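You operate a simulated robot arm through the tools that you are given. There is no shell and no other tool. Be economical: measure what you need, move in short steps, check, and stop when the job is done.

You are at the controls of a simulated robot arm. One attempt, no reset.

JOB
Put the yellow port cap in the red tray on the cabinets. Then take the green plug from the top of the long steel bench and put it on the torque card. Then close the seals cabinet door. Then put the yellow cap on the top of the long steel bench away on the low shelf of the right rack. Then take the small blue cloth and put it on the blue cover. Then take the cloth from the top of the valve four cart and put it on the work bench top. Then take the bearing on the top of the grey parts cart and put it away on the top of the left tool cabinet. Then take the blue holder and leave it on the yellow tray. The order counts. Set down upright: blue holder.

The check looks at the end state, three seconds after you hand in, the way a careful person would. Anything else that was tipped, shoved, dropped, spilled or broken makes it a failure. A push-on lid holds only when it is set on centred and level and pressed home; a screw cap is set on level and turned clockwise until tight. Flat cloth is picked up by pressing the open fingertips on it (5 to 10 N) and closing them slowly along it; thin cloth reads only 2 to 8 mm in the jaws.

ROBOT AND FRAMES
A 7-joint arm with a two-finger parallel gripper on a trunk, on a base that drives. Base frame: it is fixed to the floor where the robot stands at the start and does not move with it; the origin is under the middle of the robot, x ahead of it, y to its left, z up; the surface under the hand at the start is at about z = 0.85. Readings come in m, degrees, newtons and seconds.
Its first joint turns from -166.0 to 166.0 degrees. Places, roughly: bearing [7.25, 4.75, 0.75]; blue cover [-2.25, -0.5, 1]; blue holder (7x7x9 cm) [7.2, 5, 0.9]; cloth (9x6x3 cm) [7.2, 3.2, 0.7]; green plug (4x4x4 cm) [0.8, -0.9, 0.9]; low shelf of the right rack [10.7, 8.1, 0.7]; red tray on the cabinets (27x19 cm) [-1.94, 1.5, 0.88]; seals cabinet door [-1.7, 0.9, 0.5]; small blue cloth (8x5x3 cm) [0.5, -1.5, 0.9]; top of the left tool cabinet [1.8, 4.4, 0.9]; torque card [-1.75, 2.75, 1]; work bench top [9.5, 6.4, 0.8]; yellow cap (9x9x4 cm) [0.5, -1.3, 0.9]; yellow port cap (9x9x4 cm) [0.6, 0, 0.9]; yellow tray (24x16x3 cm) [7.5, 4.9, 0.8]. Payload 1.57 kg.
The tool frame sits at the grasp point between the pads (the TCP): z along the fingers, y along the line on which they close. The tips reach 0.03 m beyond it. Largest opening 0.08 m; finger width 0.017, thickness 0.012; the body of the gripper, 0.04 by 0.082 m, starts 0.08 m behind the TCP.
Orientation is that of the tool frame in the base frame, as [roll, pitch, yaw] about the fixed x, y, z axes, in that order (R = Rz(yaw) Ry(pitch) Rx(roll)). With the fingers straight down and closing along the base's y, the tool's x points along the base's -x, its y along +y and its z along -z.

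CONTROLS
- The arm moves only by the tool play_rows. Its argument "moves" is a list of rows, each a list of 6 numbers: the shift along the base's x, y, z in units of 300 mm (1.0 is 300 mm), then the turn, a rotation vector about the base's x, y, z in units of 45 degrees (1.0 is 45 degrees). In form: [[dx, dy, dz, ax, ay, az], ...]. A call has 1 to 20 rows; each row is the pose to reach, as a shift and turn from the pose commanded when the call began. "hand" is the opening, from 0 (shut) to 1 (fully open), set as the call begins (left out, the last holds). A call with a number of a shift or a turn outside -1 to 1 is refused whole. Rows are played at 5 a second. More than 0.05 m and 8.6 degrees between two rows, or a gripper value outside its range, and nothing of the call is played. A pose out of reach is approached as far as the arm can. The call stops where the force on the tool passes 40 N (or 10 N more than at its start, if that is more) or the arm is blocked; 0.2 s more then pass. The fingers move at their own pace (about 0.153 m/s each) and stop on an object; they squeeze with about 41 N. The grip force told is the motor's: it shows also when the fingers shut on nothing. Time passes only in rows, and 0.2 s behind the last, so rows that repeat a pose let the fingers close. It gives the time, the measured TCP pose, the force on the tool (base axes), the opening and the grip force at its end, in the units of the frame above (readings bear some noise), with the torque about the TCP (base axes, N m) and any sound that the robot's microphone picked up.
- Cameras (640 x 400 px; columns grow to the right, rows downward): "scene" is now at [-0.0153, 0.1626, 1.3804]; the picture's right is [-0.47, -0.88, 0.00], its down [-0.43, 0.23, -0.88] and it looks along [0.77, -0.41, -0.48] (base axes); focal length 255 px, centre (320, 200). "wrist" rides on the gripper at [0.072, -0.007, -0.122] in the tool frame; the picture's right is [0.09, 1.00, 0.00], its down [-0.84, 0.08, -0.54] and it looks along [-0.54, 0.05, 0.84] (tool axes); focal length 238 px, centre (320, 200). There is no depth. A picture from a camera that has moved, and an enlarged one, comes with that camera's place and axes in the base frame and with its lens. The place of the scene camera against the robot may be out by one fixed shift of up to 0.025 m in any direction.
- get_image(camera): a new picture of that camera. It takes no simulated time.
- roll_base(legs): drives the robot by 1 to 6 legs, each [ahead, left, turn to the left] in m, m and degrees, along the robot's own axes; the way and the turn of a leg run together, so that a leg with both is an arc; at most 1.5 m and 180 degrees a leg. The arm and the cameras ride along, it lands a little off, and it stops where it bumps. It gives what a move gives.
- aim_head(pan, tilt): turns the head with the scene camera to pan (to the left, within 143 degrees either way) and tilt (down, from -29 to 69), counted from straight ahead of the robot. It gives what a move gives.
- inspect(camera, box): a new picture of the part [left, top, right, bottom] of that camera's present view, enlarged. It takes no simulated time.
- job_done(): hands the job in; it is judged then, once.

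Work in short steps. Places have to be worked out from the pictures, the camera data and where the tool is seen: move nearer, look again, correct. Check each grasp and each placing, and mend what went wrong. You have 217 turns and 198 pictures in all, those below and enlarged ones among them. Open the gripper and draw the arm clear of the work before you hand the job in, unless the task says otherwise; then end with one line.

The tools are called by a JSON object that holds its "api" and its "payload". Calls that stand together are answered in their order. play_rows: Moves the arm, as the interface text tells. Its arguments: {"type":"object","properties":{"moves":{"type":"array"},"hand":{"type":"number"}},"required":["moves"]} The other tools are called the same way: roll_base (legs) drives the base; aim_head (pan, tilt) turns the head that bears the scene camera; get_image (camera) takes a picture; inspect (camera, box) takes an enlarged picture of a part of a camera's view; job_done () hands the job in.

At the start:

```text
time_s: 0.0
eef_pos: [0.4543, -0.4334, 1.115]
ee_rot: [-180.0, 0.0, -180.0]
wrist_force: [-0.4, -0.4, -0.9]
torque: [0.01, -0.01, 0.02]
width: 0.0802
grasp_force: 0.1
robot x, y, heading: [0.0011, 0.0042, -0.2]
head pan, tilt: [-27.9, 28.8]
```

scene: 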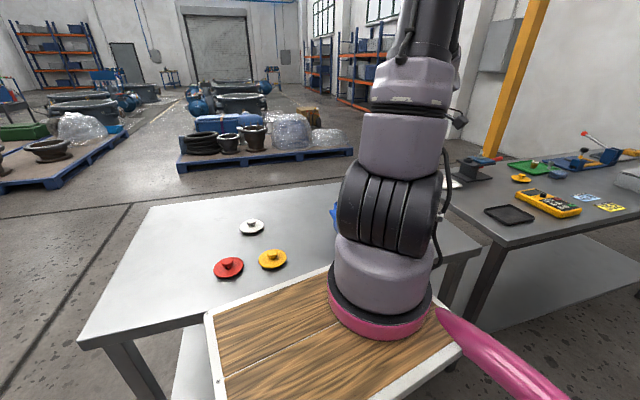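
wrist: 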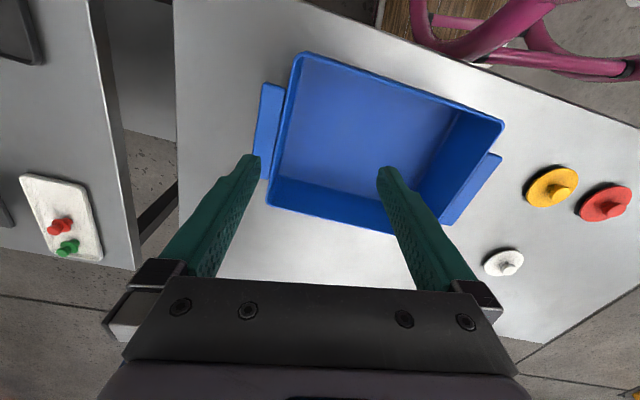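

The two cameras together put the yellow port cap near (0.555, -0.01). I'll move the hand toward it at height.

{"api": "play_rows", "payload": {"moves": [[0.05, 0.14, 0, 0, 0, 0], [0.09, 0.28, 0, 0, 0, 0], [0.13, 0.42, 0, 0, 0, 0], [0.17, 0.56, 0, 0, 0, 0], [0.21, 0.7, 0, 0, 0, 0], [0.25, 0.84, 0, 0, 0, 0], [0.29, 0.98, 0, 0, 0, 0]], "hand": 1}}

{"api": "play_rows", "payload": {"moves": [[0.02, 0.14, -0.05, 0, 0, 0], [0.04, 0.27, -0.1, 0, 0, 0], [0.05, 0.4, -0.15, 0, 0, 0], [0.05, 0.43, -0.28, 0, 0, 0], [0.05, 0.43, -0.28, 0, 0, 0]]}}

{"api": "get_image", "payload": {"camera": "wrist"}}

```text
time_s: 1.6
eef_pos: [0.5391, -0.1377, 1.112]
ee_rot: [179.9, -0.1, 179.9]
wrist_force: [-0.3, -0.7, 0.0]
torque: [0.02, 0.01, 0.02]
width: 0.08
grasp_force: 0.0
robot x, y, heading: [-0.0031, -0.0004, 0.1]
head pan, tilt: [-27.9, 28.8]
```

```text
time_s: 2.8
eef_pos: [0.5556, -0.0098, 1.0306]
ee_rot: [179.9, 0.1, 180.0]
wrist_force: [0.1, 0.6, 0.6]
torque: [-0.03, 0.01, 0.0]
width: 0.08
grasp_force: 0.0
robot x, y, heading: [0.0011, 0.0024, -0.0]
head pan, tilt: [-27.9, 28.8]
```

```text
195 pictures are left
camera wrist: at [0.4844, -0.0156, 1.1529], right [-0.09, 1.0, 0.0], down [0.84, 0.08, 0.54], along [0.54, 0.05, -0.84], focal length 238 px, centre (320, 200)
```

wrist: 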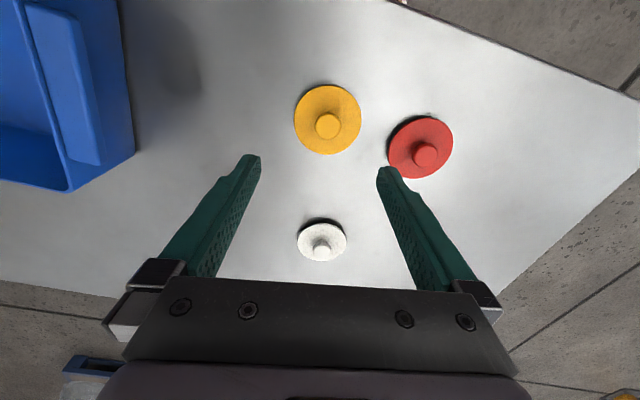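

The knob works out at about (0.558, 0.0). I'll centre over it and go down partway, then check.

{"api": "play_rows", "payload": {"moves": [[0.01, 0.034, -0.12, 0, 0, 0], [0.01, 0.034, -0.24, 0, 0, 0], [0.01, 0.034, -0.34, 0, 0, 0], [0.01, 0.034, -0.34, 0, 0, 0]]}}

{"api": "get_image", "payload": {"camera": "wrist"}}

{"api": "get_image", "payload": {"camera": "scene"}}

```text
time_s: 3.8
eef_pos: [0.5567, -0.0009, 0.9261]
ee_rot: [-179.9, -0.1, -180.0]
wrist_force: [-0.4, -0.9, 0.3]
torque: [-0.02, -0.01, 0.03]
width: 0.0799
grasp_force: 0.0
robot x, y, heading: [-0.0022, -0.0014, 0.1]
head pan, tilt: [-27.9, 28.8]
```

```text
194 pictures are left
camera wrist: at [0.4859, -0.007, 1.0485], right [-0.09, 1.0, 0.0], down [0.84, 0.08, 0.54], along [0.54, 0.05, -0.84], focal length 238 px, centre (320, 200)
```

wrist: 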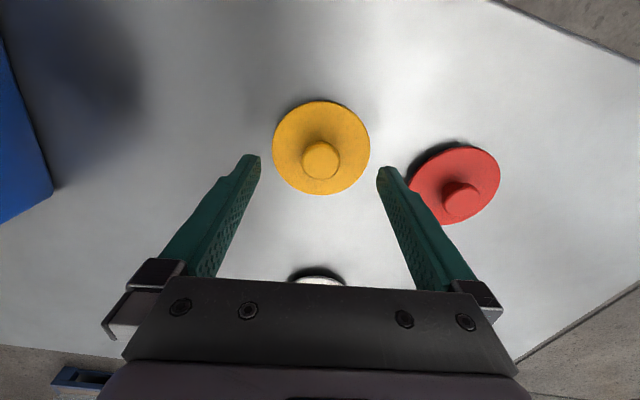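

```text
193 pictures are left
camera scene: at [-0.0154, 0.1626, 1.3804], right [-0.47, -0.88, 0.0], down [-0.43, 0.23, -0.88], along [0.77, -0.41, -0.48], focal length 255 px, centre (320, 200)
```

scene: 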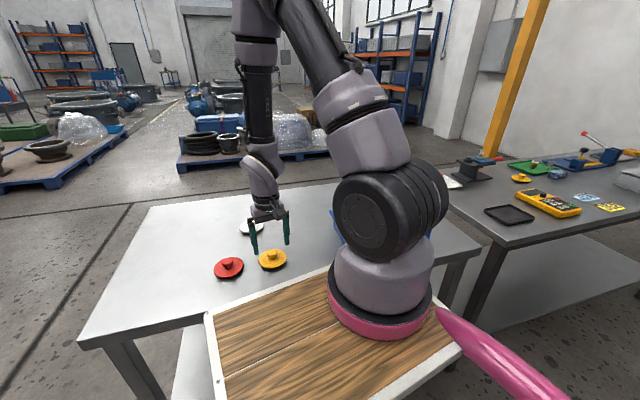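

Hand is centred over the knob. I'll descend until the tips are just above the disc, then close.

{"api": "play_rows", "payload": {"moves": [[0, 0, -0.05, 0, 0, 0], [0, 0, -0.1, 0, 0, 0], [0, 0, -0.1, 0, 0, 0]]}}

{"api": "inspect", "payload": {"camera": "scene", "box": [200, 180, 340, 300]}}

{"api": "inspect", "payload": {"camera": "wrist", "box": [200, 80, 440, 230]}}

```text
time_s: 4.6
eef_pos: [0.5594, -0.0012, 0.8965]
ee_rot: [180.0, 0.0, 180.0]
wrist_force: [-0.9, -0.9, -0.1]
torque: [0.02, 0.01, 0.01]
width: 0.0801
grasp_force: 0.1
robot x, y, heading: [0.0044, -0.0004, -0.0]
head pan, tilt: [-27.9, 28.8]
```

```text
3.33 times, centred on (270, 240) of scene
camera zoom: at [-0.0153, 0.1626, 1.3804], right [-0.47, -0.88, 0.0], down [-0.43, 0.23, -0.88], along [0.77, -0.41, -0.48], focal length 850 px, centre (487, 67)
```

zoom: 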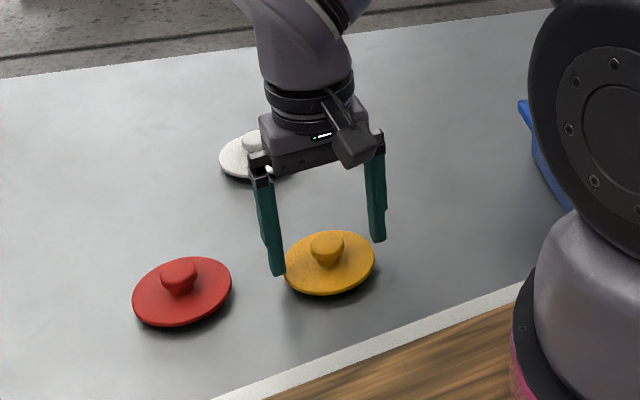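

```text
2.67 times, centred on (320, 155) of wrist
camera zoom: at [0.4873, -0.007, 1.019], right [-0.09, 1.0, 0.0], down [0.84, 0.08, 0.54], along [0.54, 0.05, -0.84], focal length 636 px, centre (320, 320)
```

zoom: 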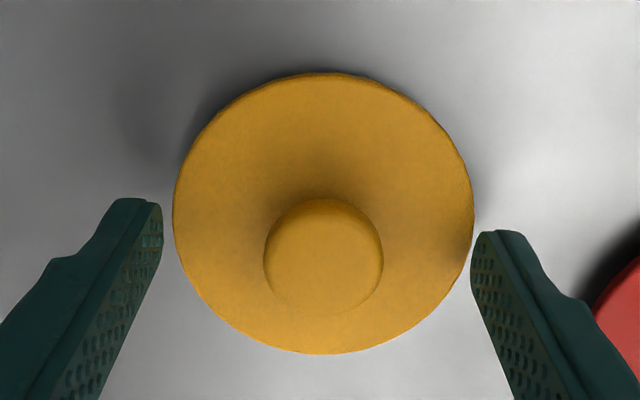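

Knob top comes out near z 0.878 with the disc near 0.85, so I'll go 5 mm lower and close.

{"api": "play_rows", "payload": {"moves": [[0, 0, -0.017, 0, 0, 0], [0, 0, -0.017, 0, 0, 0]]}}

{"api": "play_rows", "payload": {"moves": [[0, 0, 0, 0, 0, 0], [0, 0, 0, 0, 0, 0], [0, 0, 0, 0, 0, 0]], "hand": 0}}

{"api": "play_rows", "payload": {"moves": [[0, 0, 0.1, 0, 0, 0], [0, 0, 0.25, 0, 0, 0], [0, 0, 0.4, 0, 0, 0], [0, 0, 0.5, 0, 0, 0]]}}

{"api": "get_image", "payload": {"camera": "wrist"}}

{"api": "aim_head", "payload": {"pan": 135, "tilt": 20}}

{"api": "get_image", "payload": {"camera": "scene"}}

```text
time_s: 5.2
eef_pos: [0.5605, -0.0023, 0.8916]
ee_rot: [180.0, 0.0, 180.0]
wrist_force: [0.7, 0.4, -0.2]
torque: [-0.03, 0.0, -0.01]
width: 0.0801
grasp_force: 0.0
robot x, y, heading: [-0.0001, -0.004, -0.2]
head pan, tilt: [-27.9, 28.8]
```

```text
time_s: 6.0
eef_pos: [0.559, -0.0009, 0.8928]
ee_rot: [179.9, 0.0, 179.9]
wrist_force: [-0.5, 0.6, 0.5]
torque: [0.03, -0.01, 0.03]
width: 0.054
grasp_force: 41.4
robot x, y, heading: [-0.0044, -0.0028, 0.0]
head pan, tilt: [-27.9, 28.8]
```

```text
time_s: 7.0
eef_pos: [0.5585, -0.0022, 1.0437]
ee_rot: [180.0, -0.1, -179.9]
wrist_force: [0.1, -0.1, 0.3]
torque: [-0.02, -0.02, -0.04]
width: 0.0539
grasp_force: 40.9
robot x, y, heading: [-0.0028, -0.0001, -0.0]
head pan, tilt: [-27.9, 28.8]
```

```text
190 pictures are left
camera wrist: at [0.4882, -0.008, 1.166], right [-0.09, 1.0, 0.0], down [0.84, 0.08, 0.54], along [0.54, 0.05, -0.84], focal length 238 px, centre (320, 200)
```

wrist: 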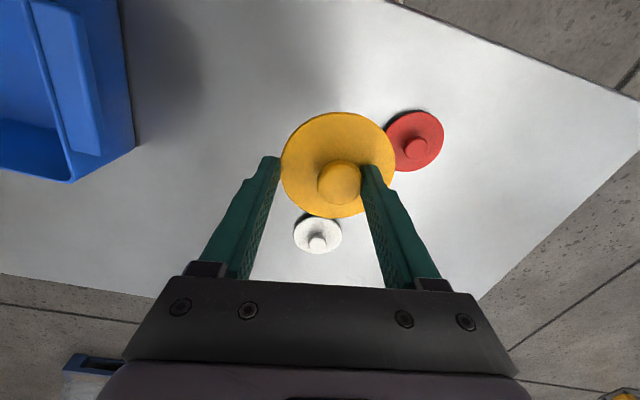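

```text
time_s: 9.5
eef_pos: [0.5597, -0.0023, 1.0431]
ee_rot: [180.0, 0.0, 180.0]
wrist_force: [-0.6, 0.4, 0.0]
torque: [0.03, -0.01, -0.04]
width: 0.0539
grasp_force: 41.0
robot x, y, heading: [-0.0002, -0.0014, 0.1]
head pan, tilt: [135.0, 20.0]
```

```text
189 pictures are left
camera scene: at [-0.1614, 0.271, 1.3946], right [0.71, 0.71, 0.0], down [0.24, -0.24, -0.94], along [-0.66, 0.66, -0.34], focal length 255 px, centre (320, 200)
```

scene: 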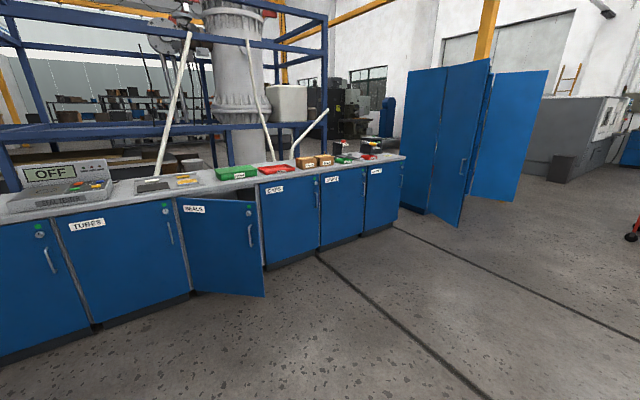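

The cap is pinched between the rim and knob, which is poor. I'll set it back down, open, rise and re-centre for a proper knob grasp.

{"api": "play_rows", "payload": {"moves": [[0, 0, -0.15, 0, 0, 0], [0, 0, -0.3, 0, 0, 0], [0, 0, -0.42, 0, 0, 0], [0, 0, -0.495, 0, 0, 0], [0, 0, -0.5, 0, 0, 0]]}}

{"api": "play_rows", "payload": {"moves": [[0, 0, 0, 0, 0, 0], [0, 0, 0, 0, 0, 0], [0, 0, 0.08, 0, 0, 0], [0, 0, 0.2, 0, 0, 0], [0, 0.04, 0.2, 0, 0, 0], [0, 0.04, 0.2, 0, 0, 0]], "hand": 1}}

{"api": "get_image", "payload": {"camera": "wrist"}}

```text
time_s: 10.7
eef_pos: [0.5586, -0.0001, 0.8925]
ee_rot: [-180.0, 0.0, 179.9]
wrist_force: [-0.2, 0.8, -0.6]
torque: [0.01, -0.02, 0.0]
width: 0.0538
grasp_force: 41.0
robot x, y, heading: [-0.0002, -0.0009, 0.0]
head pan, tilt: [135.0, 20.0]
```

```text
time_s: 12.1
eef_pos: [0.5582, 0.0119, 0.9523]
ee_rot: [180.0, -0.1, 180.0]
wrist_force: [0.1, -0.1, -0.5]
torque: [-0.02, 0.0, 0.01]
width: 0.0802
grasp_force: 0.1
robot x, y, heading: [0.0033, -0.0014, -0.1]
head pan, tilt: [135.0, 20.0]
```

```text
188 pictures are left
camera wrist: at [0.4872, 0.0066, 1.0742], right [-0.09, 1.0, 0.0], down [0.84, 0.08, 0.54], along [0.54, 0.05, -0.84], focal length 238 px, centre (320, 200)
```

wrist: 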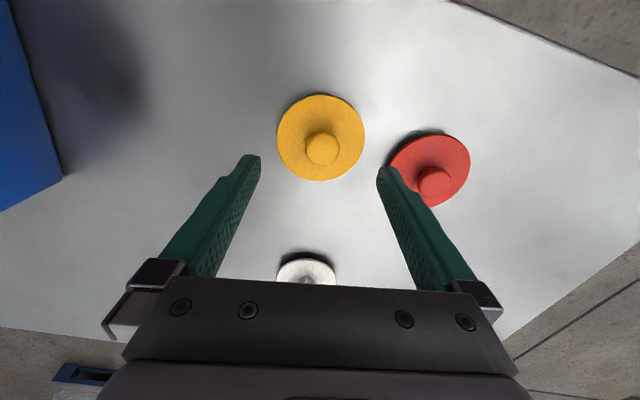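

Knob now at about (0.561, 0.015). I'll shift 3 mm each way, descend to TCP z 0.898 and close.

{"api": "play_rows", "payload": {"moves": [[0.01, 0.01, -0.08, 0, 0, 0], [0.01, 0.01, -0.15, 0, 0, 0], [0.01, 0.01, -0.18, 0, 0, 0], [0.01, 0.01, -0.18, 0, 0, 0]]}}

{"api": "play_rows", "payload": {"moves": [[0, 0, 0, 0, 0, 0], [0, 0, 0, 0, 0, 0], [0, 0, 0, 0, 0, 0]], "hand": 0}}

{"api": "get_image", "payload": {"camera": "wrist"}}

```text
time_s: 13.1
eef_pos: [0.5624, 0.0145, 0.8987]
ee_rot: [-180.0, 0.1, 179.9]
wrist_force: [-0.5, -0.7, 0.1]
torque: [-0.01, -0.03, -0.01]
width: 0.08
grasp_force: 0.2
robot x, y, heading: [-0.0059, -0.0033, 0.2]
head pan, tilt: [135.0, 20.0]
```

```text
time_s: 13.9
eef_pos: [0.5618, 0.0149, 0.8979]
ee_rot: [180.0, 0.1, 180.0]
wrist_force: [0.1, -0.2, -0.1]
torque: [0.0, -0.03, -0.01]
width: 0.0275
grasp_force: 38.0
robot x, y, heading: [-0.0021, 0.0001, -0.1]
head pan, tilt: [135.0, 20.0]
```

```text
187 pictures are left
camera wrist: at [0.4901, 0.009, 1.0208], right [-0.09, 1.0, 0.0], down [0.84, 0.08, 0.54], along [0.54, 0.05, -0.84], focal length 238 px, centre (320, 200)
```

wrist: 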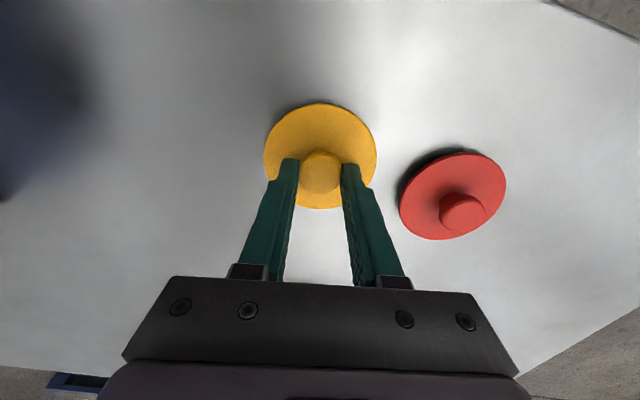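

Solid knob grip (27.5 mm). Now I lift, then back off, turn around and drive toward the cabinets.

{"api": "play_rows", "payload": {"moves": [[0, 0, 0.1, 0, 0, 0], [0, 0, 0.25, 0, 0, 0], [0, 0, 0.4, 0, 0, 0], [0, 0, 0.55, 0, 0, 0], [0, 0, 0.7, 0, 0, 0], [0, 0, 0.8, 0, 0, 0]]}}

{"api": "roll_base", "payload": {"legs": [[-0.6, 0, 0], [0, 0, 180], [0.3, -1.45, 0]]}}

{"api": "aim_head", "payload": {"pan": 0, "tilt": 35}}

{"api": "get_image", "payload": {"camera": "scene"}}

{"api": "get_image", "payload": {"camera": "wrist"}}

```text
time_s: 15.3
eef_pos: [0.5606, 0.0138, 1.1379]
ee_rot: [180.0, -0.1, 180.0]
wrist_force: [-0.8, 0.2, 0.7]
torque: [0.02, 0.01, 0.0]
width: 0.0276
grasp_force: 37.9
robot x, y, heading: [0.0001, 0.0011, 0.1]
head pan, tilt: [135.0, 20.0]
```

```text
time_s: 33.0
eef_pos: [-1.5387, 1.3459, 1.1383]
ee_rot: [-180.0, 0.0, 3.6]
wrist_force: [-1.0, -0.1, -0.9]
torque: [-0.01, -0.04, 0.0]
width: 0.0279
grasp_force: 38.2
robot x, y, heading: [-0.981, 1.3961, -176.4]
head pan, tilt: [135.0, 20.0]
```

```text
time_s: 35.1
eef_pos: [-1.5391, 1.3445, 1.137]
ee_rot: [180.0, 0.0, 3.6]
wrist_force: [-0.1, 0.2, 0.1]
torque: [0.0, 0.01, 0.01]
width: 0.0277
grasp_force: 37.9
robot x, y, heading: [-0.9844, 1.3949, -176.4]
head pan, tilt: [0.0, 35.0]
```

```text
186 pictures are left
camera scene: at [-0.9533, 1.221, 1.3708], right [-0.06, 1.0, 0.0], down [0.57, 0.04, -0.82], along [-0.82, -0.05, -0.57], focal length 255 px, centre (320, 200)
```

scene: 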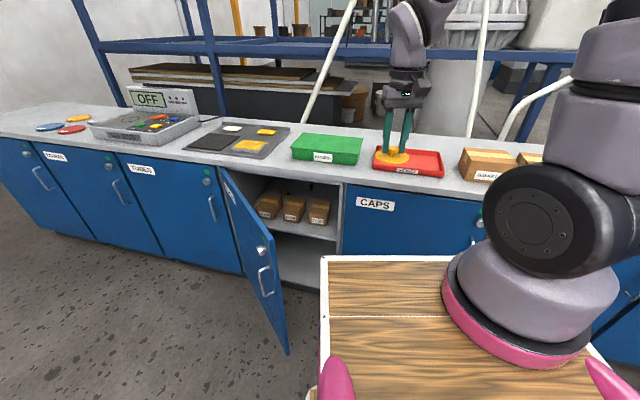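

```text
185 pictures are left
camera wrist: at [-1.4676, 1.3566, 1.2599], right [0.15, -0.99, 0.0], down [-0.83, -0.13, 0.54], along [-0.54, -0.08, -0.84], focal length 238 px, centre (320, 200)
```

wrist: 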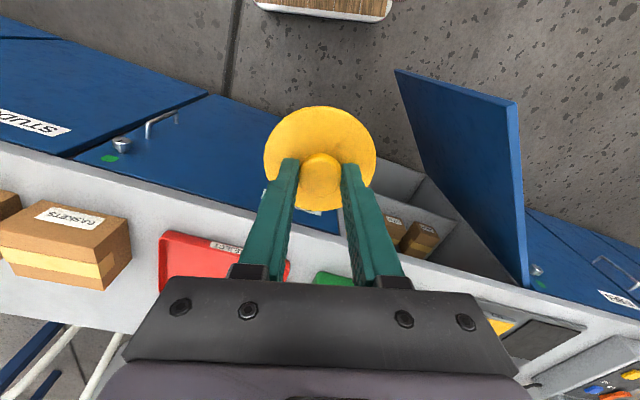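

The robot's wooden deck sits in front at about z 0.85; the red tray centre is near (-1.95, 1.54). I'll edge forward and right, staying clear of the open door.

{"api": "roll_base", "payload": {"legs": [[0.08, -0.12, -3.6]]}}

{"api": "get_image", "payload": {"camera": "wrist"}}

```text
time_s: 36.5
eef_pos: [-1.6244, 1.5, 1.1385]
ee_rot: [-180.0, 0.0, 0.0]
wrist_force: [-0.2, 0.4, 0.0]
torque: [0.01, 0.0, 0.02]
width: 0.0276
grasp_force: 38.1
robot x, y, heading: [-1.0653, 1.516, 179.8]
head pan, tilt: [0.0, 35.0]
```

```text
184 pictures are left
camera wrist: at [-1.5518, 1.5078, 1.2598], right [0.09, -1.0, 0.0], down [-0.84, -0.08, 0.54], along [-0.54, -0.05, -0.84], focal length 238 px, centre (320, 200)
```

wrist: 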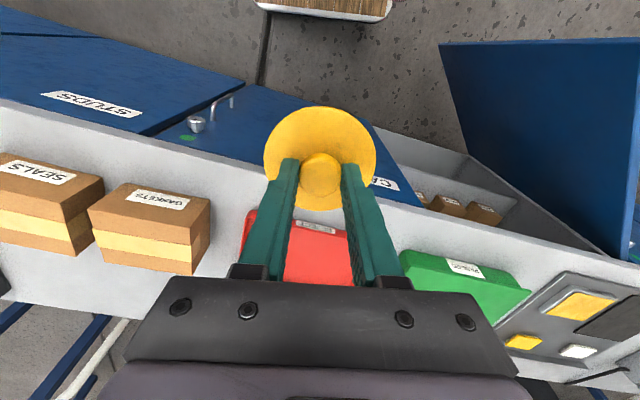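

Near rim of the tray at x≈-1.847, centre ≈(-1.94, 1.495). Extending over it and beginning to lower.

{"api": "play_rows", "payload": {"moves": [[-0.14, 0, 0, 0, 0, 0], [-0.28, 0, 0, 0, 0, 0], [-0.42, 0, 0, 0, 0, 0], [-0.56, 0, 0, 0, 0, 0], [-0.7, 0, 0, 0, 0, 0], [-0.84, 0, 0, 0, 0, 0], [-0.98, 0, 0, 0, 0, 0]]}}

{"api": "play_rows", "payload": {"moves": [[-0.06, -0.015, -0.1, 0, 0, 0], [-0.07, -0.015, -0.25, 0, 0, 0], [-0.07, -0.015, -0.4, 0, 0, 0], [-0.07, -0.015, -0.5, 0, 0, 0], [-0.07, -0.015, -0.5, 0, 0, 0]]}}

{"api": "get_image", "payload": {"camera": "wrist"}}

{"api": "get_image", "payload": {"camera": "scene"}}

```text
time_s: 38.1
eef_pos: [-1.9206, 1.5016, 1.14]
ee_rot: [-180.0, 0.0, 0.0]
wrist_force: [-0.1, 0.5, 0.3]
torque: [-0.01, 0.02, 0.01]
width: 0.0278
grasp_force: 38.2
robot x, y, heading: [-1.0637, 1.5124, 180.0]
head pan, tilt: [0.0, 35.0]
```

```text
time_s: 39.3
eef_pos: [-1.9406, 1.4967, 0.9868]
ee_rot: [180.0, 0.0, 0.0]
wrist_force: [-0.1, -0.7, 0.1]
torque: [0.04, 0.01, -0.01]
width: 0.0277
grasp_force: 38.2
robot x, y, heading: [-1.06, 1.5149, 180.1]
head pan, tilt: [0.0, 35.0]
```

```text
183 pictures are left
camera wrist: at [-1.8678, 1.5033, 1.108], right [0.09, -1.0, 0.0], down [-0.84, -0.08, 0.54], along [-0.54, -0.05, -0.84], focal length 238 px, centre (320, 200)
```

wrist: 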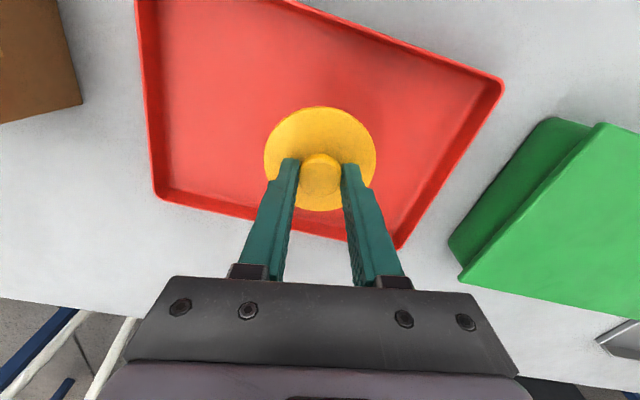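

```text
182 pictures are left
camera scene: at [-1.0481, 1.34, 1.3708], right [0.0, 1.0, 0.0], down [0.57, 0.0, -0.82], along [-0.82, 0.0, -0.57], focal length 255 px, centre (320, 200)
```

scene: 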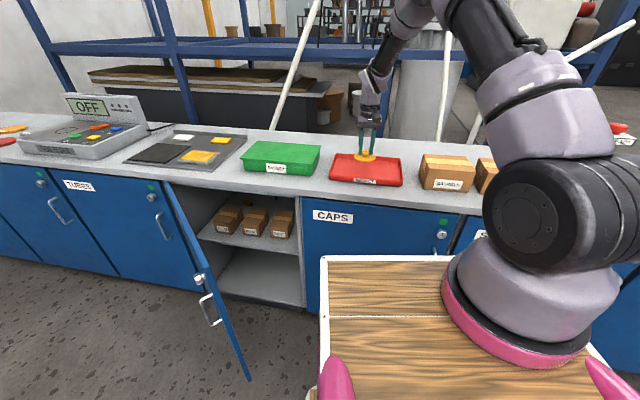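

The tray is slightly rotated, centre about (-1.95, 1.51). I'll nudge over and lower gently toward contact.

{"api": "play_rows", "payload": {"moves": [[-0.03, 0.03, -0.06, 0, 0, 0], [-0.03, 0.03, -0.12, 0, 0, 0], [-0.03, 0.03, -0.15, 0, 0, 0], [-0.03, 0.03, -0.165, 0, 0, 0], [-0.03, 0.03, -0.165, 0, 0, 0]]}}

{"api": "inspect", "payload": {"camera": "scene", "box": [310, 100, 420, 200]}}

```text
time_s: 40.5
eef_pos: [-1.9486, 1.5045, 0.9364]
ee_rot: [-180.0, 0.0, 0.0]
wrist_force: [0.2, -0.9, -0.4]
torque: [0.03, -0.01, 0.0]
width: 0.0278
grasp_force: 38.1
robot x, y, heading: [-1.0667, 1.5157, 179.7]
head pan, tilt: [0.0, 35.0]
```

```text
4.00 times, centred on (365, 150) of scene
camera zoom: at [-1.0482, 1.34, 1.3708], right [0.0, 1.0, 0.0], down [0.57, 0.0, -0.82], along [-0.82, 0.0, -0.57], focal length 1019 px, centre (140, 400)
```

zoom: 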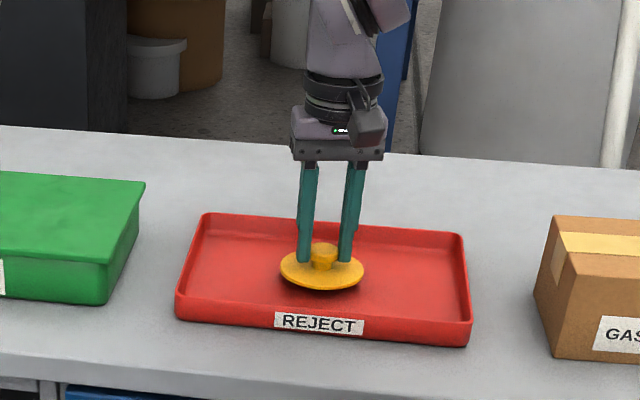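

Cap is just above the tray floor; lowering in 2–3 mm steps looking for contact.

{"api": "play_rows", "payload": {"moves": [[0, 0, -0.01, 0, 0, 0], [0, 0, -0.02, 0, 0, 0], [0, 0, -0.03, 0, 0, 0]]}}

{"api": "play_rows", "payload": {"moves": [[0, 0, -0.01, 0, 0, 0], [0, 0, -0.02, 0, 0, 0], [0, 0, -0.025, 0, 0, 0]]}}

```text
time_s: 41.3
eef_pos: [-1.949, 1.5046, 0.9328]
ee_rot: [-180.0, 0.3, -0.1]
wrist_force: [7.6, 2.2, 28.2]
torque: [0.08, -0.29, 0.03]
width: 0.0277
grasp_force: 37.8
robot x, y, heading: [-1.0644, 1.5157, 180.1]
head pan, tilt: [0.0, 35.0]
```

```text
time_s: 42.1
eef_pos: [-1.9517, 1.5046, 0.926]
ee_rot: [179.9, 0.4, -0.1]
wrist_force: [0.6, 0.1, 9.0]
torque: [0.02, 0.05, -0.03]
width: 0.0279
grasp_force: 38.2
robot x, y, heading: [-1.0646, 1.5167, 179.6]
head pan, tilt: [0.0, 35.0]
stopped in row 3: the force on the tool passed its limit at 42 N (the readings are from after the stop); the commanded pose is now the measured one
```

Contact is clear (cap seated). Releasing and rising straight up.

{"api": "play_rows", "payload": {"moves": [[0, 0, 0, 0, 0, 0], [0, 0, 0, 0, 0, 0], [0, 0, 0.1, 0, 0, 0], [0, 0, 0.25, 0, 0, 0], [0, 0, 0.4, 0, 0, 0], [0, 0, 0.55, 0, 0, 0]], "hand": 1}}

{"api": "get_image", "payload": {"camera": "scene"}}

```text
time_s: 43.5
eef_pos: [-1.9514, 1.5044, 1.093]
ee_rot: [179.9, 0.2, 0.0]
wrist_force: [-0.6, -0.2, -0.9]
torque: [-0.01, -0.02, 0.0]
width: 0.0802
grasp_force: 0.0
robot x, y, heading: [-1.0617, 1.5143, 180.0]
head pan, tilt: [0.0, 35.0]
```

```text
180 pictures are left
camera scene: at [-1.0487, 1.34, 1.3708], right [0.0, 1.0, 0.0], down [0.57, 0.0, -0.82], along [-0.82, 0.0, -0.57], focal length 255 px, centre (320, 200)
```

scene: 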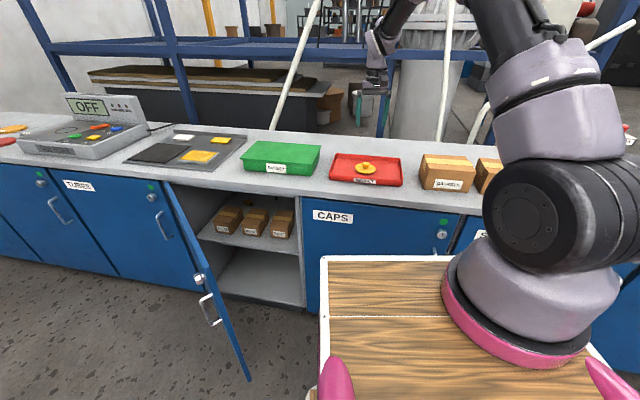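

Cap rests in the red tray. I'll retract the hand and look to the right for the torque card while here.

{"api": "play_rows", "payload": {"moves": [[0.14, 0, 0.03, 0, 0, 0], [0.28, 0, 0.05, 0, 0, 0], [0.42, 0, 0.05, 0, 0, 0], [0.56, 0, 0.05, 0, 0, 0], [0.7, 0, 0.05, 0, 0, 0], [0.84, 0, 0.05, 0, 0, 0], [0.98, 0, 0.05, 0, 0, 0]]}}

{"api": "aim_head", "payload": {"pan": -85, "tilt": 20}}

{"api": "get_image", "payload": {"camera": "scene"}}

```text
time_s: 45.1
eef_pos: [-1.6562, 1.5062, 1.1037]
ee_rot: [180.0, 0.2, 0.0]
wrist_force: [0.3, -0.3, 0.3]
torque: [0.02, -0.01, -0.02]
width: 0.0799
grasp_force: 0.1
robot x, y, heading: [-1.0616, 1.5144, 179.8]
head pan, tilt: [0.0, 35.0]
```

```text
time_s: 46.7
eef_pos: [-1.6558, 1.5049, 1.1047]
ee_rot: [180.0, 0.3, -0.1]
wrist_force: [0.3, 1.0, -0.1]
torque: [-0.02, 0.0, 0.01]
width: 0.0798
grasp_force: 0.0
robot x, y, heading: [-1.066, 1.5174, 180.0]
head pan, tilt: [-85.0, 20.0]
```

```text
179 pictures are left
camera scene: at [-0.9683, 1.4327, 1.3946], right [1.0, 0.09, 0.0], down [0.03, -0.34, -0.94], along [-0.08, 0.94, -0.34], focal length 255 px, centre (320, 200)
```

scene: 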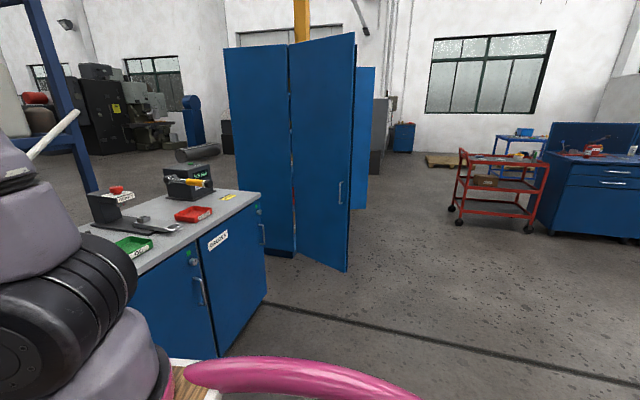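

Zooming to identify the torque card at the end of the cabinets.

{"api": "inspect", "payload": {"camera": "scene", "box": [80, 150, 270, 270]}}

```text
3.33 times, centred on (175, 210) of scene
camera zoom: at [-0.9683, 1.4327, 1.3946], right [1.0, 0.09, 0.0], down [0.03, -0.34, -0.94], along [-0.08, 0.94, -0.34], focal length 850 px, centre (803, 167)
```

zoom: 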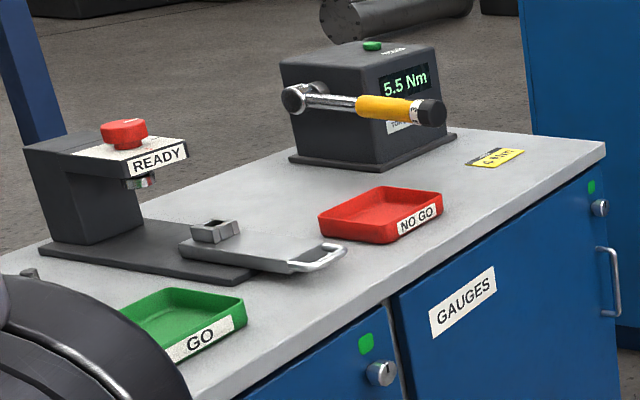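

The yellow card beside the torque tester is likely the torque card. The green plug is near the far edge of the steel bench, so I'd approach it from beyond; checking the floor behind me first.

{"api": "aim_head", "payload": {"pan": 143, "tilt": 25}}

{"api": "get_image", "payload": {"camera": "scene"}}

{"api": "aim_head", "payload": {"pan": -143, "tilt": 25}}

{"api": "get_image", "payload": {"camera": "scene"}}

```text
time_s: 49.9
eef_pos: [-1.6553, 1.5063, 1.1049]
ee_rot: [-180.0, 0.3, 0.0]
wrist_force: [0.2, -0.1, -0.7]
torque: [-0.02, -0.03, -0.04]
width: 0.08
grasp_force: 0.0
robot x, y, heading: [-1.0633, 1.5101, 180.1]
head pan, tilt: [143.0, 25.0]
```

```text
177 pictures are left
camera scene: at [-0.8866, 1.2844, 1.3866], right [-0.6, -0.8, 0.0], down [-0.34, 0.25, -0.91], along [0.72, -0.55, -0.42], focal length 255 px, centre (320, 200)
```

scene: 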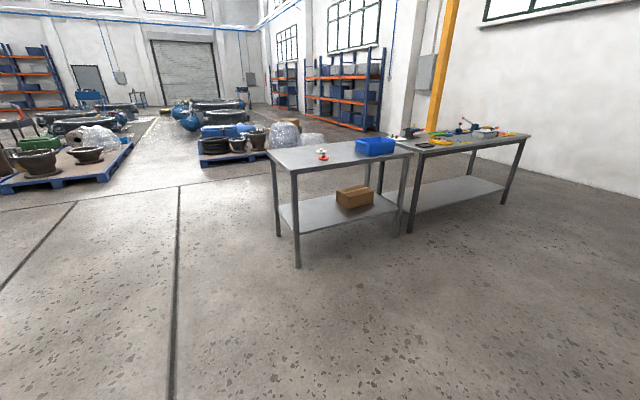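

```text
time_s: 53.8
eef_pos: [-1.6558, 1.5046, 1.1052]
ee_rot: [179.9, 0.3, -0.1]
wrist_force: [0.1, -0.5, 0.0]
torque: [0.0, -0.01, 0.0]
width: 0.0802
grasp_force: 0.1
robot x, y, heading: [-1.0652, 1.5146, 179.9]
head pan, tilt: [-143.0, 25.0]
```

```text
176 pictures are left
camera scene: at [-0.8866, 1.3954, 1.3866], right [0.6, -0.8, 0.0], down [-0.34, -0.25, -0.91], along [0.72, 0.55, -0.42], focal length 255 px, centre (320, 200)
```

scene: 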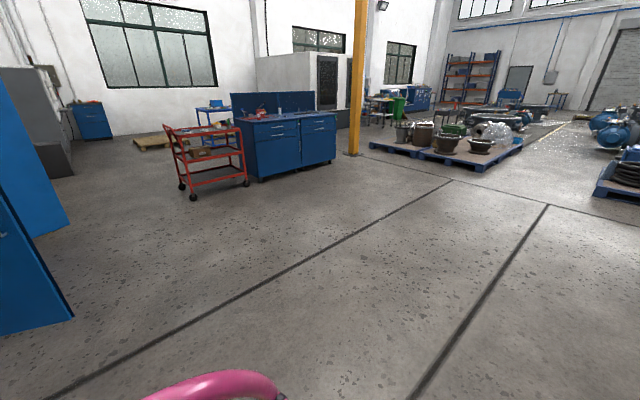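

Floor behind is clear. I'll keep heading 180° and drive backwards then sideways to stand beyond the bench near the plug.

{"api": "roll_base", "payload": {"legs": [[-1.35, 0, 0], [-1.35, 0, 0], [0, 1.25, 0], [0, 1.15, 0]]}}

{"api": "aim_head", "payload": {"pan": 15, "tilt": 35}}

{"api": "get_image", "payload": {"camera": "scene"}}

```text
time_s: 78.4
eef_pos: [1.1056, -0.8825, 1.1045]
ee_rot: [180.0, 0.2, 1.4]
wrist_force: [-0.3, -0.9, -0.1]
torque: [0.01, -0.01, 0.01]
width: 0.0801
grasp_force: 0.0
robot x, y, heading: [1.7, -0.8543, -178.5]
head pan, tilt: [-143.0, 25.0]
```

```text
time_s: 80.8
eef_pos: [1.1063, -0.8812, 1.1048]
ee_rot: [179.9, 0.2, 1.4]
wrist_force: [0.7, 0.9, -0.1]
torque: [-0.03, -0.02, 0.03]
width: 0.0799
grasp_force: 0.0
robot x, y, heading: [1.6978, -0.8582, -178.5]
head pan, tilt: [15.0, 35.0]
```

```text
175 pictures are left
camera scene: at [1.7214, -1.054, 1.3708], right [-0.28, 0.96, 0.0], down [0.55, 0.16, -0.82], along [-0.79, -0.23, -0.57], focal length 255 px, centre (320, 200)
```

scene: 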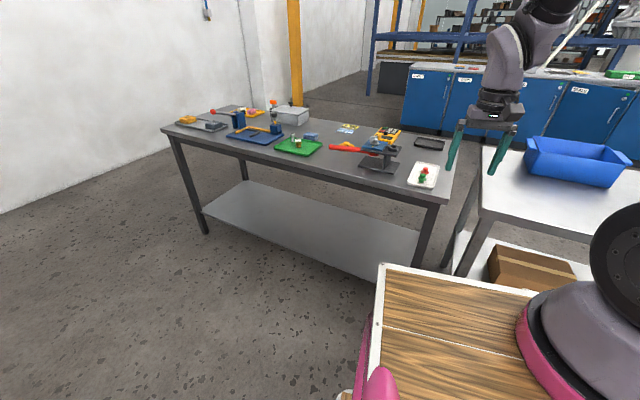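

Plug stands on a white tray near (0.79, -0.93). Moving the hand toward it at height and looking with the wrist camera.

{"api": "play_rows", "payload": {"moves": [[-0.14, -0.02, 0, 0, 0, 0], [-0.28, -0.05, 0, 0, 0, 0], [-0.42, -0.08, 0, 0, 0, 0], [-0.56, -0.1, -0.05, 0, 0, 0], [-0.7, -0.13, -0.1, 0, 0, 0], [-0.83, -0.15, -0.15, 0, 0, 0], [-0.95, -0.15, -0.2, 0, 0, 0], [-0.95, -0.15, -0.2, 0, 0, 0]]}}

{"api": "get_image", "payload": {"camera": "wrist"}}

```text
time_s: 82.7
eef_pos: [0.8217, -0.9253, 1.0435]
ee_rot: [-180.0, 0.3, 1.5]
wrist_force: [-0.1, 0.4, 0.0]
torque: [0.0, -0.01, 0.01]
width: 0.0799
grasp_force: 0.0
robot x, y, heading: [1.6955, -0.8577, -178.7]
head pan, tilt: [15.0, 35.0]
```

```text
174 pictures are left
camera wrist: at [0.8946, -0.9164, 1.1659], right [0.12, -0.99, 0.0], down [-0.83, -0.1, 0.55], along [-0.54, -0.06, -0.84], focal length 238 px, centre (320, 200)
```

wrist: 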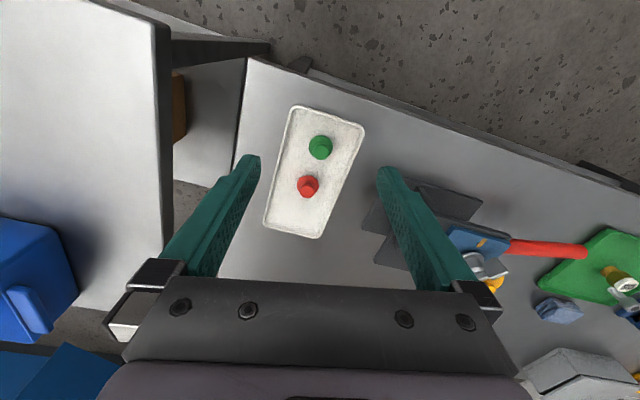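

Green plug at about (0.795, -0.927); the red one is 5 cm behind, clear of the finger line. Going lower and re-looking.

{"api": "play_rows", "payload": {"moves": [[-0.08, -0.005, -0.1, 0, 0, 0], [-0.08, -0.005, -0.25, 0, 0, 0], [-0.08, -0.005, -0.33, 0, 0, 0], [-0.08, -0.005, -0.33, 0, 0, 0]]}}

{"api": "get_image", "payload": {"camera": "wrist"}}

{"api": "inspect", "payload": {"camera": "scene", "box": [370, 110, 490, 210]}}

```text
time_s: 83.7
eef_pos: [0.7978, -0.9278, 0.9461]
ee_rot: [-179.9, 0.3, 1.4]
wrist_force: [0.4, -0.5, -0.6]
torque: [-0.03, -0.03, -0.04]
width: 0.0798
grasp_force: 0.1
robot x, y, heading: [1.7017, -0.8552, -178.8]
head pan, tilt: [15.0, 35.0]
```

```text
173 pictures are left
camera wrist: at [0.87, -0.9185, 1.0668], right [0.12, -0.99, 0.0], down [-0.83, -0.1, 0.55], along [-0.54, -0.06, -0.84], focal length 238 px, centre (320, 200)
```

wrist: 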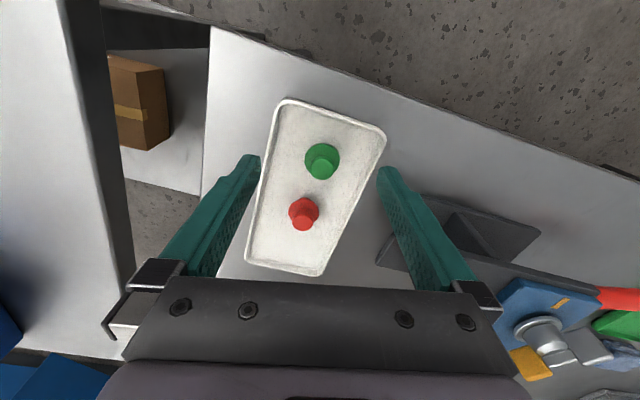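

```text
4.00 times, centred on (430, 160) of scene
camera zoom: at [1.7215, -1.054, 1.3708], right [-0.28, 0.96, 0.0], down [0.55, 0.16, -0.82], along [-0.79, -0.23, -0.57], focal length 1019 px, centre (-120, 360)
```

zoom: 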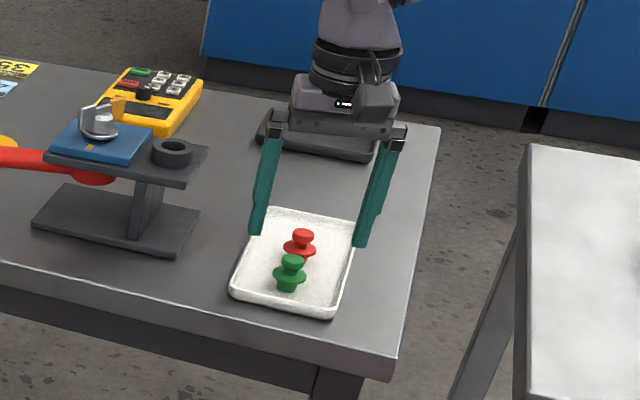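

Plug has a flange with a small head; I'm centred. Lowering so the pads span the flange, then closing.

{"api": "play_rows", "payload": {"moves": [[0, 0, -0.04, 0, 0, 0], [0, 0, -0.08, 0, 0, 0], [0, 0, -0.115, 0, 0, 0], [0, 0, -0.115, 0, 0, 0]]}}

{"api": "play_rows", "payload": {"moves": [[0, 0, 0, 0, 0, 0], [0, 0, 0, 0, 0, 0], [0, 0, 0, 0, 0, 0]], "hand": 0}}

{"api": "inspect", "payload": {"camera": "wrist", "box": [240, 90, 400, 290]}}

```text
time_s: 84.7
eef_pos: [0.7977, -0.9281, 0.911]
ee_rot: [-180.0, 0.3, 1.4]
wrist_force: [-0.7, -0.1, -0.2]
torque: [-0.04, 0.01, 0.0]
width: 0.0799
grasp_force: 0.1
robot x, y, heading: [1.695, -0.8548, -178.3]
head pan, tilt: [15.0, 35.0]
```

```text
time_s: 85.5
eef_pos: [0.798, -0.9275, 0.9109]
ee_rot: [180.0, 0.3, 1.4]
wrist_force: [-0.6, -1.1, -0.2]
torque: [0.0, -0.02, -0.02]
width: 0.0
grasp_force: 21.6
robot x, y, heading: [1.6988, -0.8598, -178.6]
head pan, tilt: [15.0, 35.0]
```

```text
2.00 times, centred on (320, 190) of wrist
camera zoom: at [0.8698, -0.9188, 1.0333], right [0.12, -0.99, 0.0], down [-0.83, -0.1, 0.55], along [-0.54, -0.06, -0.84], focal length 477 px, centre (320, 220)
```

zoom: 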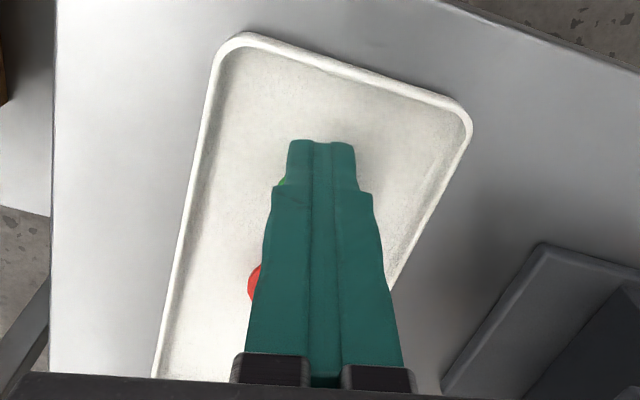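

The fingers shut on nothing; the plug seems lower than computed. Opening and looking.

{"api": "play_rows", "payload": {"moves": [[0, 0, 0.1, 0, 0, 0], [0, 0, 0.1, 0, 0, 0], [0, 0, 0.1, 0, 0, 0]], "hand": 1}}

{"api": "inspect", "payload": {"camera": "wrist", "box": [220, 90, 420, 290]}}

{"api": "inspect", "payload": {"camera": "scene", "box": [390, 130, 460, 200]}}

```text
time_s: 86.2
eef_pos: [0.7971, -0.9276, 0.9411]
ee_rot: [179.9, 0.3, 1.4]
wrist_force: [0.4, 0.0, -0.1]
torque: [-0.03, 0.05, 0.01]
width: 0.0802
grasp_force: 0.2
robot x, y, heading: [1.6963, -0.8574, -178.7]
head pan, tilt: [15.0, 35.0]
```

```text
2.00 times, centred on (320, 190) of wrist
camera zoom: at [0.8701, -0.9183, 1.0628], right [0.12, -0.99, 0.0], down [-0.83, -0.1, 0.55], along [-0.54, -0.06, -0.84], focal length 477 px, centre (320, 220)
```

zoom: 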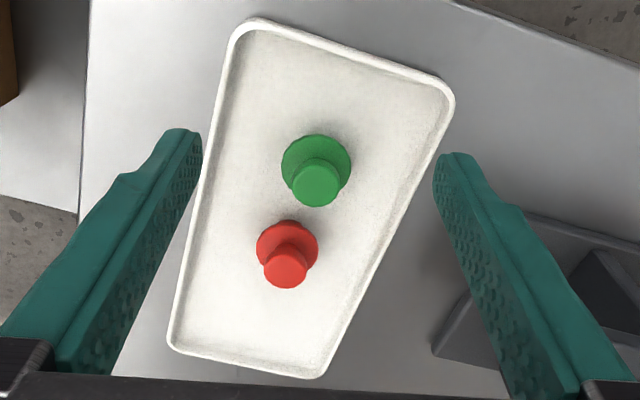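

```text
5.71 times, centred on (425, 165) of scene
camera zoom: at [1.7214, -1.054, 1.3708], right [-0.28, 0.96, 0.0], down [0.55, 0.16, -0.82], along [-0.79, -0.23, -0.57], focal length 1456 px, centre (-280, 400)
```

zoom: 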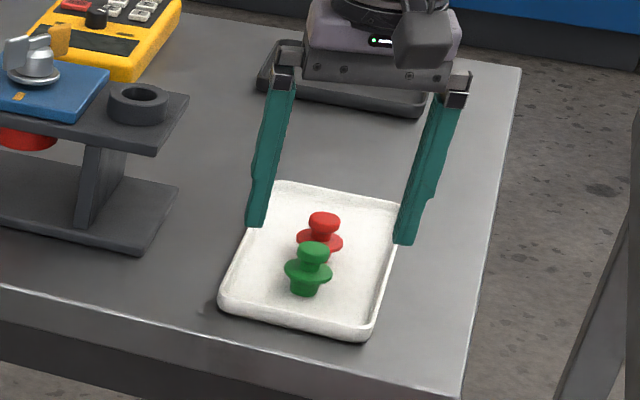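

Combining both views, the flange sits near (0.774, -0.927, 0.87) — lower and further than I assumed. Shifting 2.3 cm and going down to TCP z≈0.893.

{"api": "play_rows", "payload": {"moves": [[-0.075, 0, 0, 0, 0, 0], [-0.075, 0, -0.08, 0, 0, 0], [-0.075, 0, -0.13, 0, 0, 0], [-0.075, 0, -0.16, 0, 0, 0], [-0.075, 0, -0.16, 0, 0, 0]]}}

{"api": "inspect", "payload": {"camera": "wrist", "box": [220, 90, 420, 290]}}

{"api": "inspect", "payload": {"camera": "scene", "box": [390, 130, 460, 200]}}

```text
time_s: 87.5
eef_pos: [0.7729, -0.9287, 0.8945]
ee_rot: [180.0, 0.3, 1.4]
wrist_force: [0.2, 0.2, 1.8]
torque: [0.08, -0.02, -0.01]
width: 0.0799
grasp_force: 0.1
robot x, y, heading: [1.6972, -0.8541, -178.5]
head pan, tilt: [15.0, 35.0]
```

```text
2.00 times, centred on (320, 190) of wrist
camera zoom: at [0.8469, -0.9199, 1.0157], right [0.12, -0.99, 0.0], down [-0.83, -0.1, 0.55], along [-0.54, -0.06, -0.84], focal length 477 px, centre (320, 220)
```

zoom: 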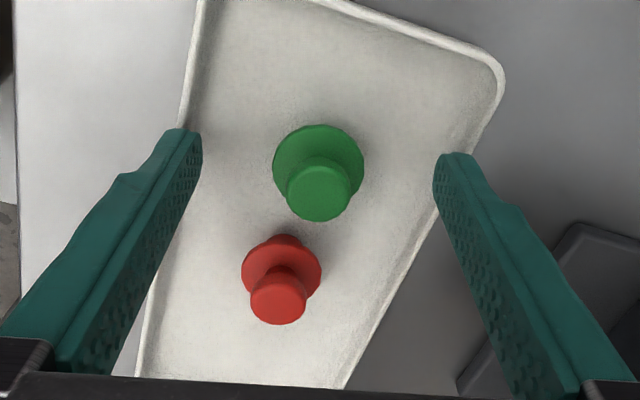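

```text
5.71 times, centred on (425, 165) of scene
camera zoom: at [1.7215, -1.054, 1.3708], right [-0.28, 0.96, 0.0], down [0.55, 0.16, -0.82], along [-0.79, -0.23, -0.57], focal length 1456 px, centre (-280, 400)
```

zoom: 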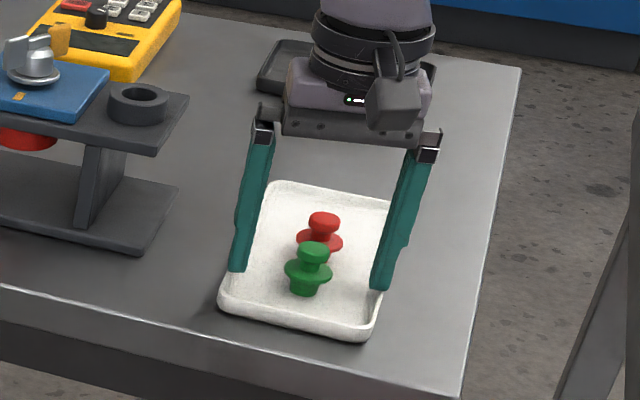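

Now the tips bracket the plug at flange height. Closing.

{"api": "play_rows", "payload": {"moves": [[0, 0, 0, 0, 0, 0], [0, 0, 0, 0, 0, 0], [0, 0, 0, 0, 0, 0]], "hand": 0}}

{"api": "inspect", "payload": {"camera": "wrist", "box": [220, 90, 420, 290]}}

{"api": "inspect", "payload": {"camera": "scene", "box": [390, 130, 460, 200]}}

```text
time_s: 88.2
eef_pos: [0.7745, -0.9286, 0.8935]
ee_rot: [-180.0, 0.3, 1.5]
wrist_force: [-0.7, -0.2, 1.3]
torque: [-0.02, 0.0, -0.01]
width: 0.0277
grasp_force: 38.4
robot x, y, heading: [1.6959, -0.8522, -178.9]
head pan, tilt: [15.0, 35.0]
```

```text
2.00 times, centred on (320, 190) of wrist
camera zoom: at [0.8469, -0.9199, 1.0157], right [0.12, -0.99, 0.0], down [-0.83, -0.1, 0.55], along [-0.54, -0.06, -0.84], focal length 477 px, centre (320, 220)
```

zoom: 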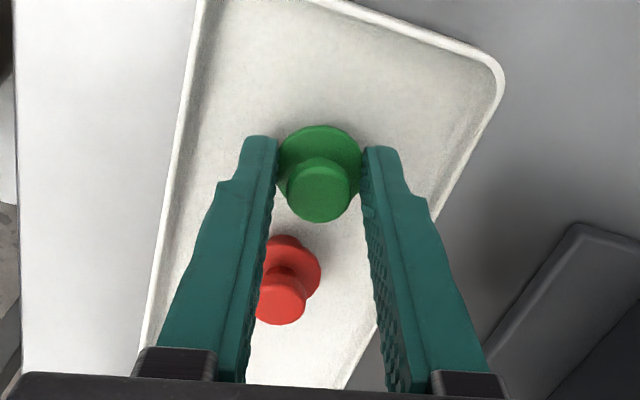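

```text
5.71 times, centred on (425, 165) of scene
camera zoom: at [1.7214, -1.054, 1.3708], right [-0.28, 0.96, 0.0], down [0.55, 0.16, -0.82], along [-0.79, -0.23, -0.57], focal length 1456 px, centre (-280, 400)
```

zoom: 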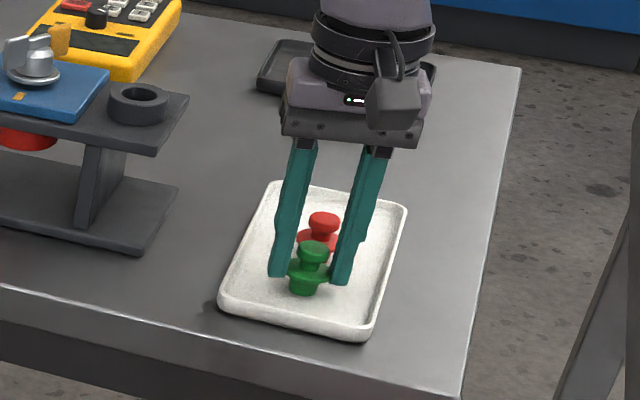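

Grip holds the flange at 27.7 mm. Lifting and retracting, then a look to confirm.

{"api": "play_rows", "payload": {"moves": [[0, 0, 0.1, 0, 0, 0], [0, 0, 0.25, 0, 0, 0], [0, 0, 0.4, 0, 0, 0], [0, 0, 0.55, 0, 0, 0], [0.1, 0, 0.65, 0, 0, 0], [0.24, 0, 0.7, 0, 0, 0], [0.38, 0.04, 0.75, 0, 0, 0], [0.52, 0.08, 0.8, 0, 0, 0], [0.66, 0.12, 0.8, 0, 0, 0], [0.8, 0.16, 0.8, 0, 0, 0], [0.94, 0.2, 0.8, 0, 0, 0]]}}

{"api": "get_image", "payload": {"camera": "wrist"}}

{"api": "inspect", "payload": {"camera": "scene", "box": [150, 80, 470, 230]}}

```text
time_s: 90.7
eef_pos: [1.0561, -0.8703, 1.1313]
ee_rot: [-180.0, 0.1, 1.4]
wrist_force: [-0.5, -0.3, -1.0]
torque: [-0.03, -0.06, 0.03]
width: 0.0274
grasp_force: 38.0
robot x, y, heading: [1.6947, -0.8526, -178.5]
head pan, tilt: [15.0, 35.0]
```

```text
164 pictures are left
camera wrist: at [1.1293, -0.8601, 1.2533], right [0.12, -0.99, 0.0], down [-0.83, -0.1, 0.55], along [-0.54, -0.06, -0.84], focal length 238 px, centre (320, 200)
```

wrist: 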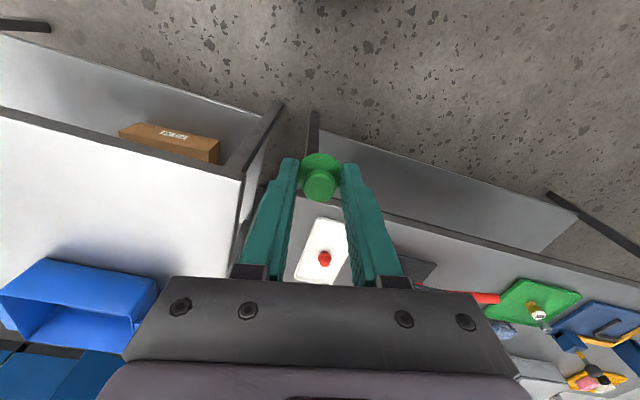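

```text
2.00 times, centred on (310, 155) of scene
camera zoom: at [1.7209, -1.0542, 1.3708], right [-0.28, 0.96, 0.0], down [0.55, 0.16, -0.82], along [-0.79, -0.23, -0.57], focal length 510 px, centre (340, 290)
```

zoom: 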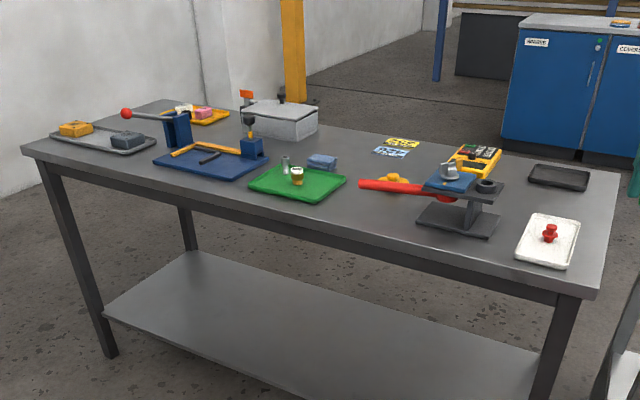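

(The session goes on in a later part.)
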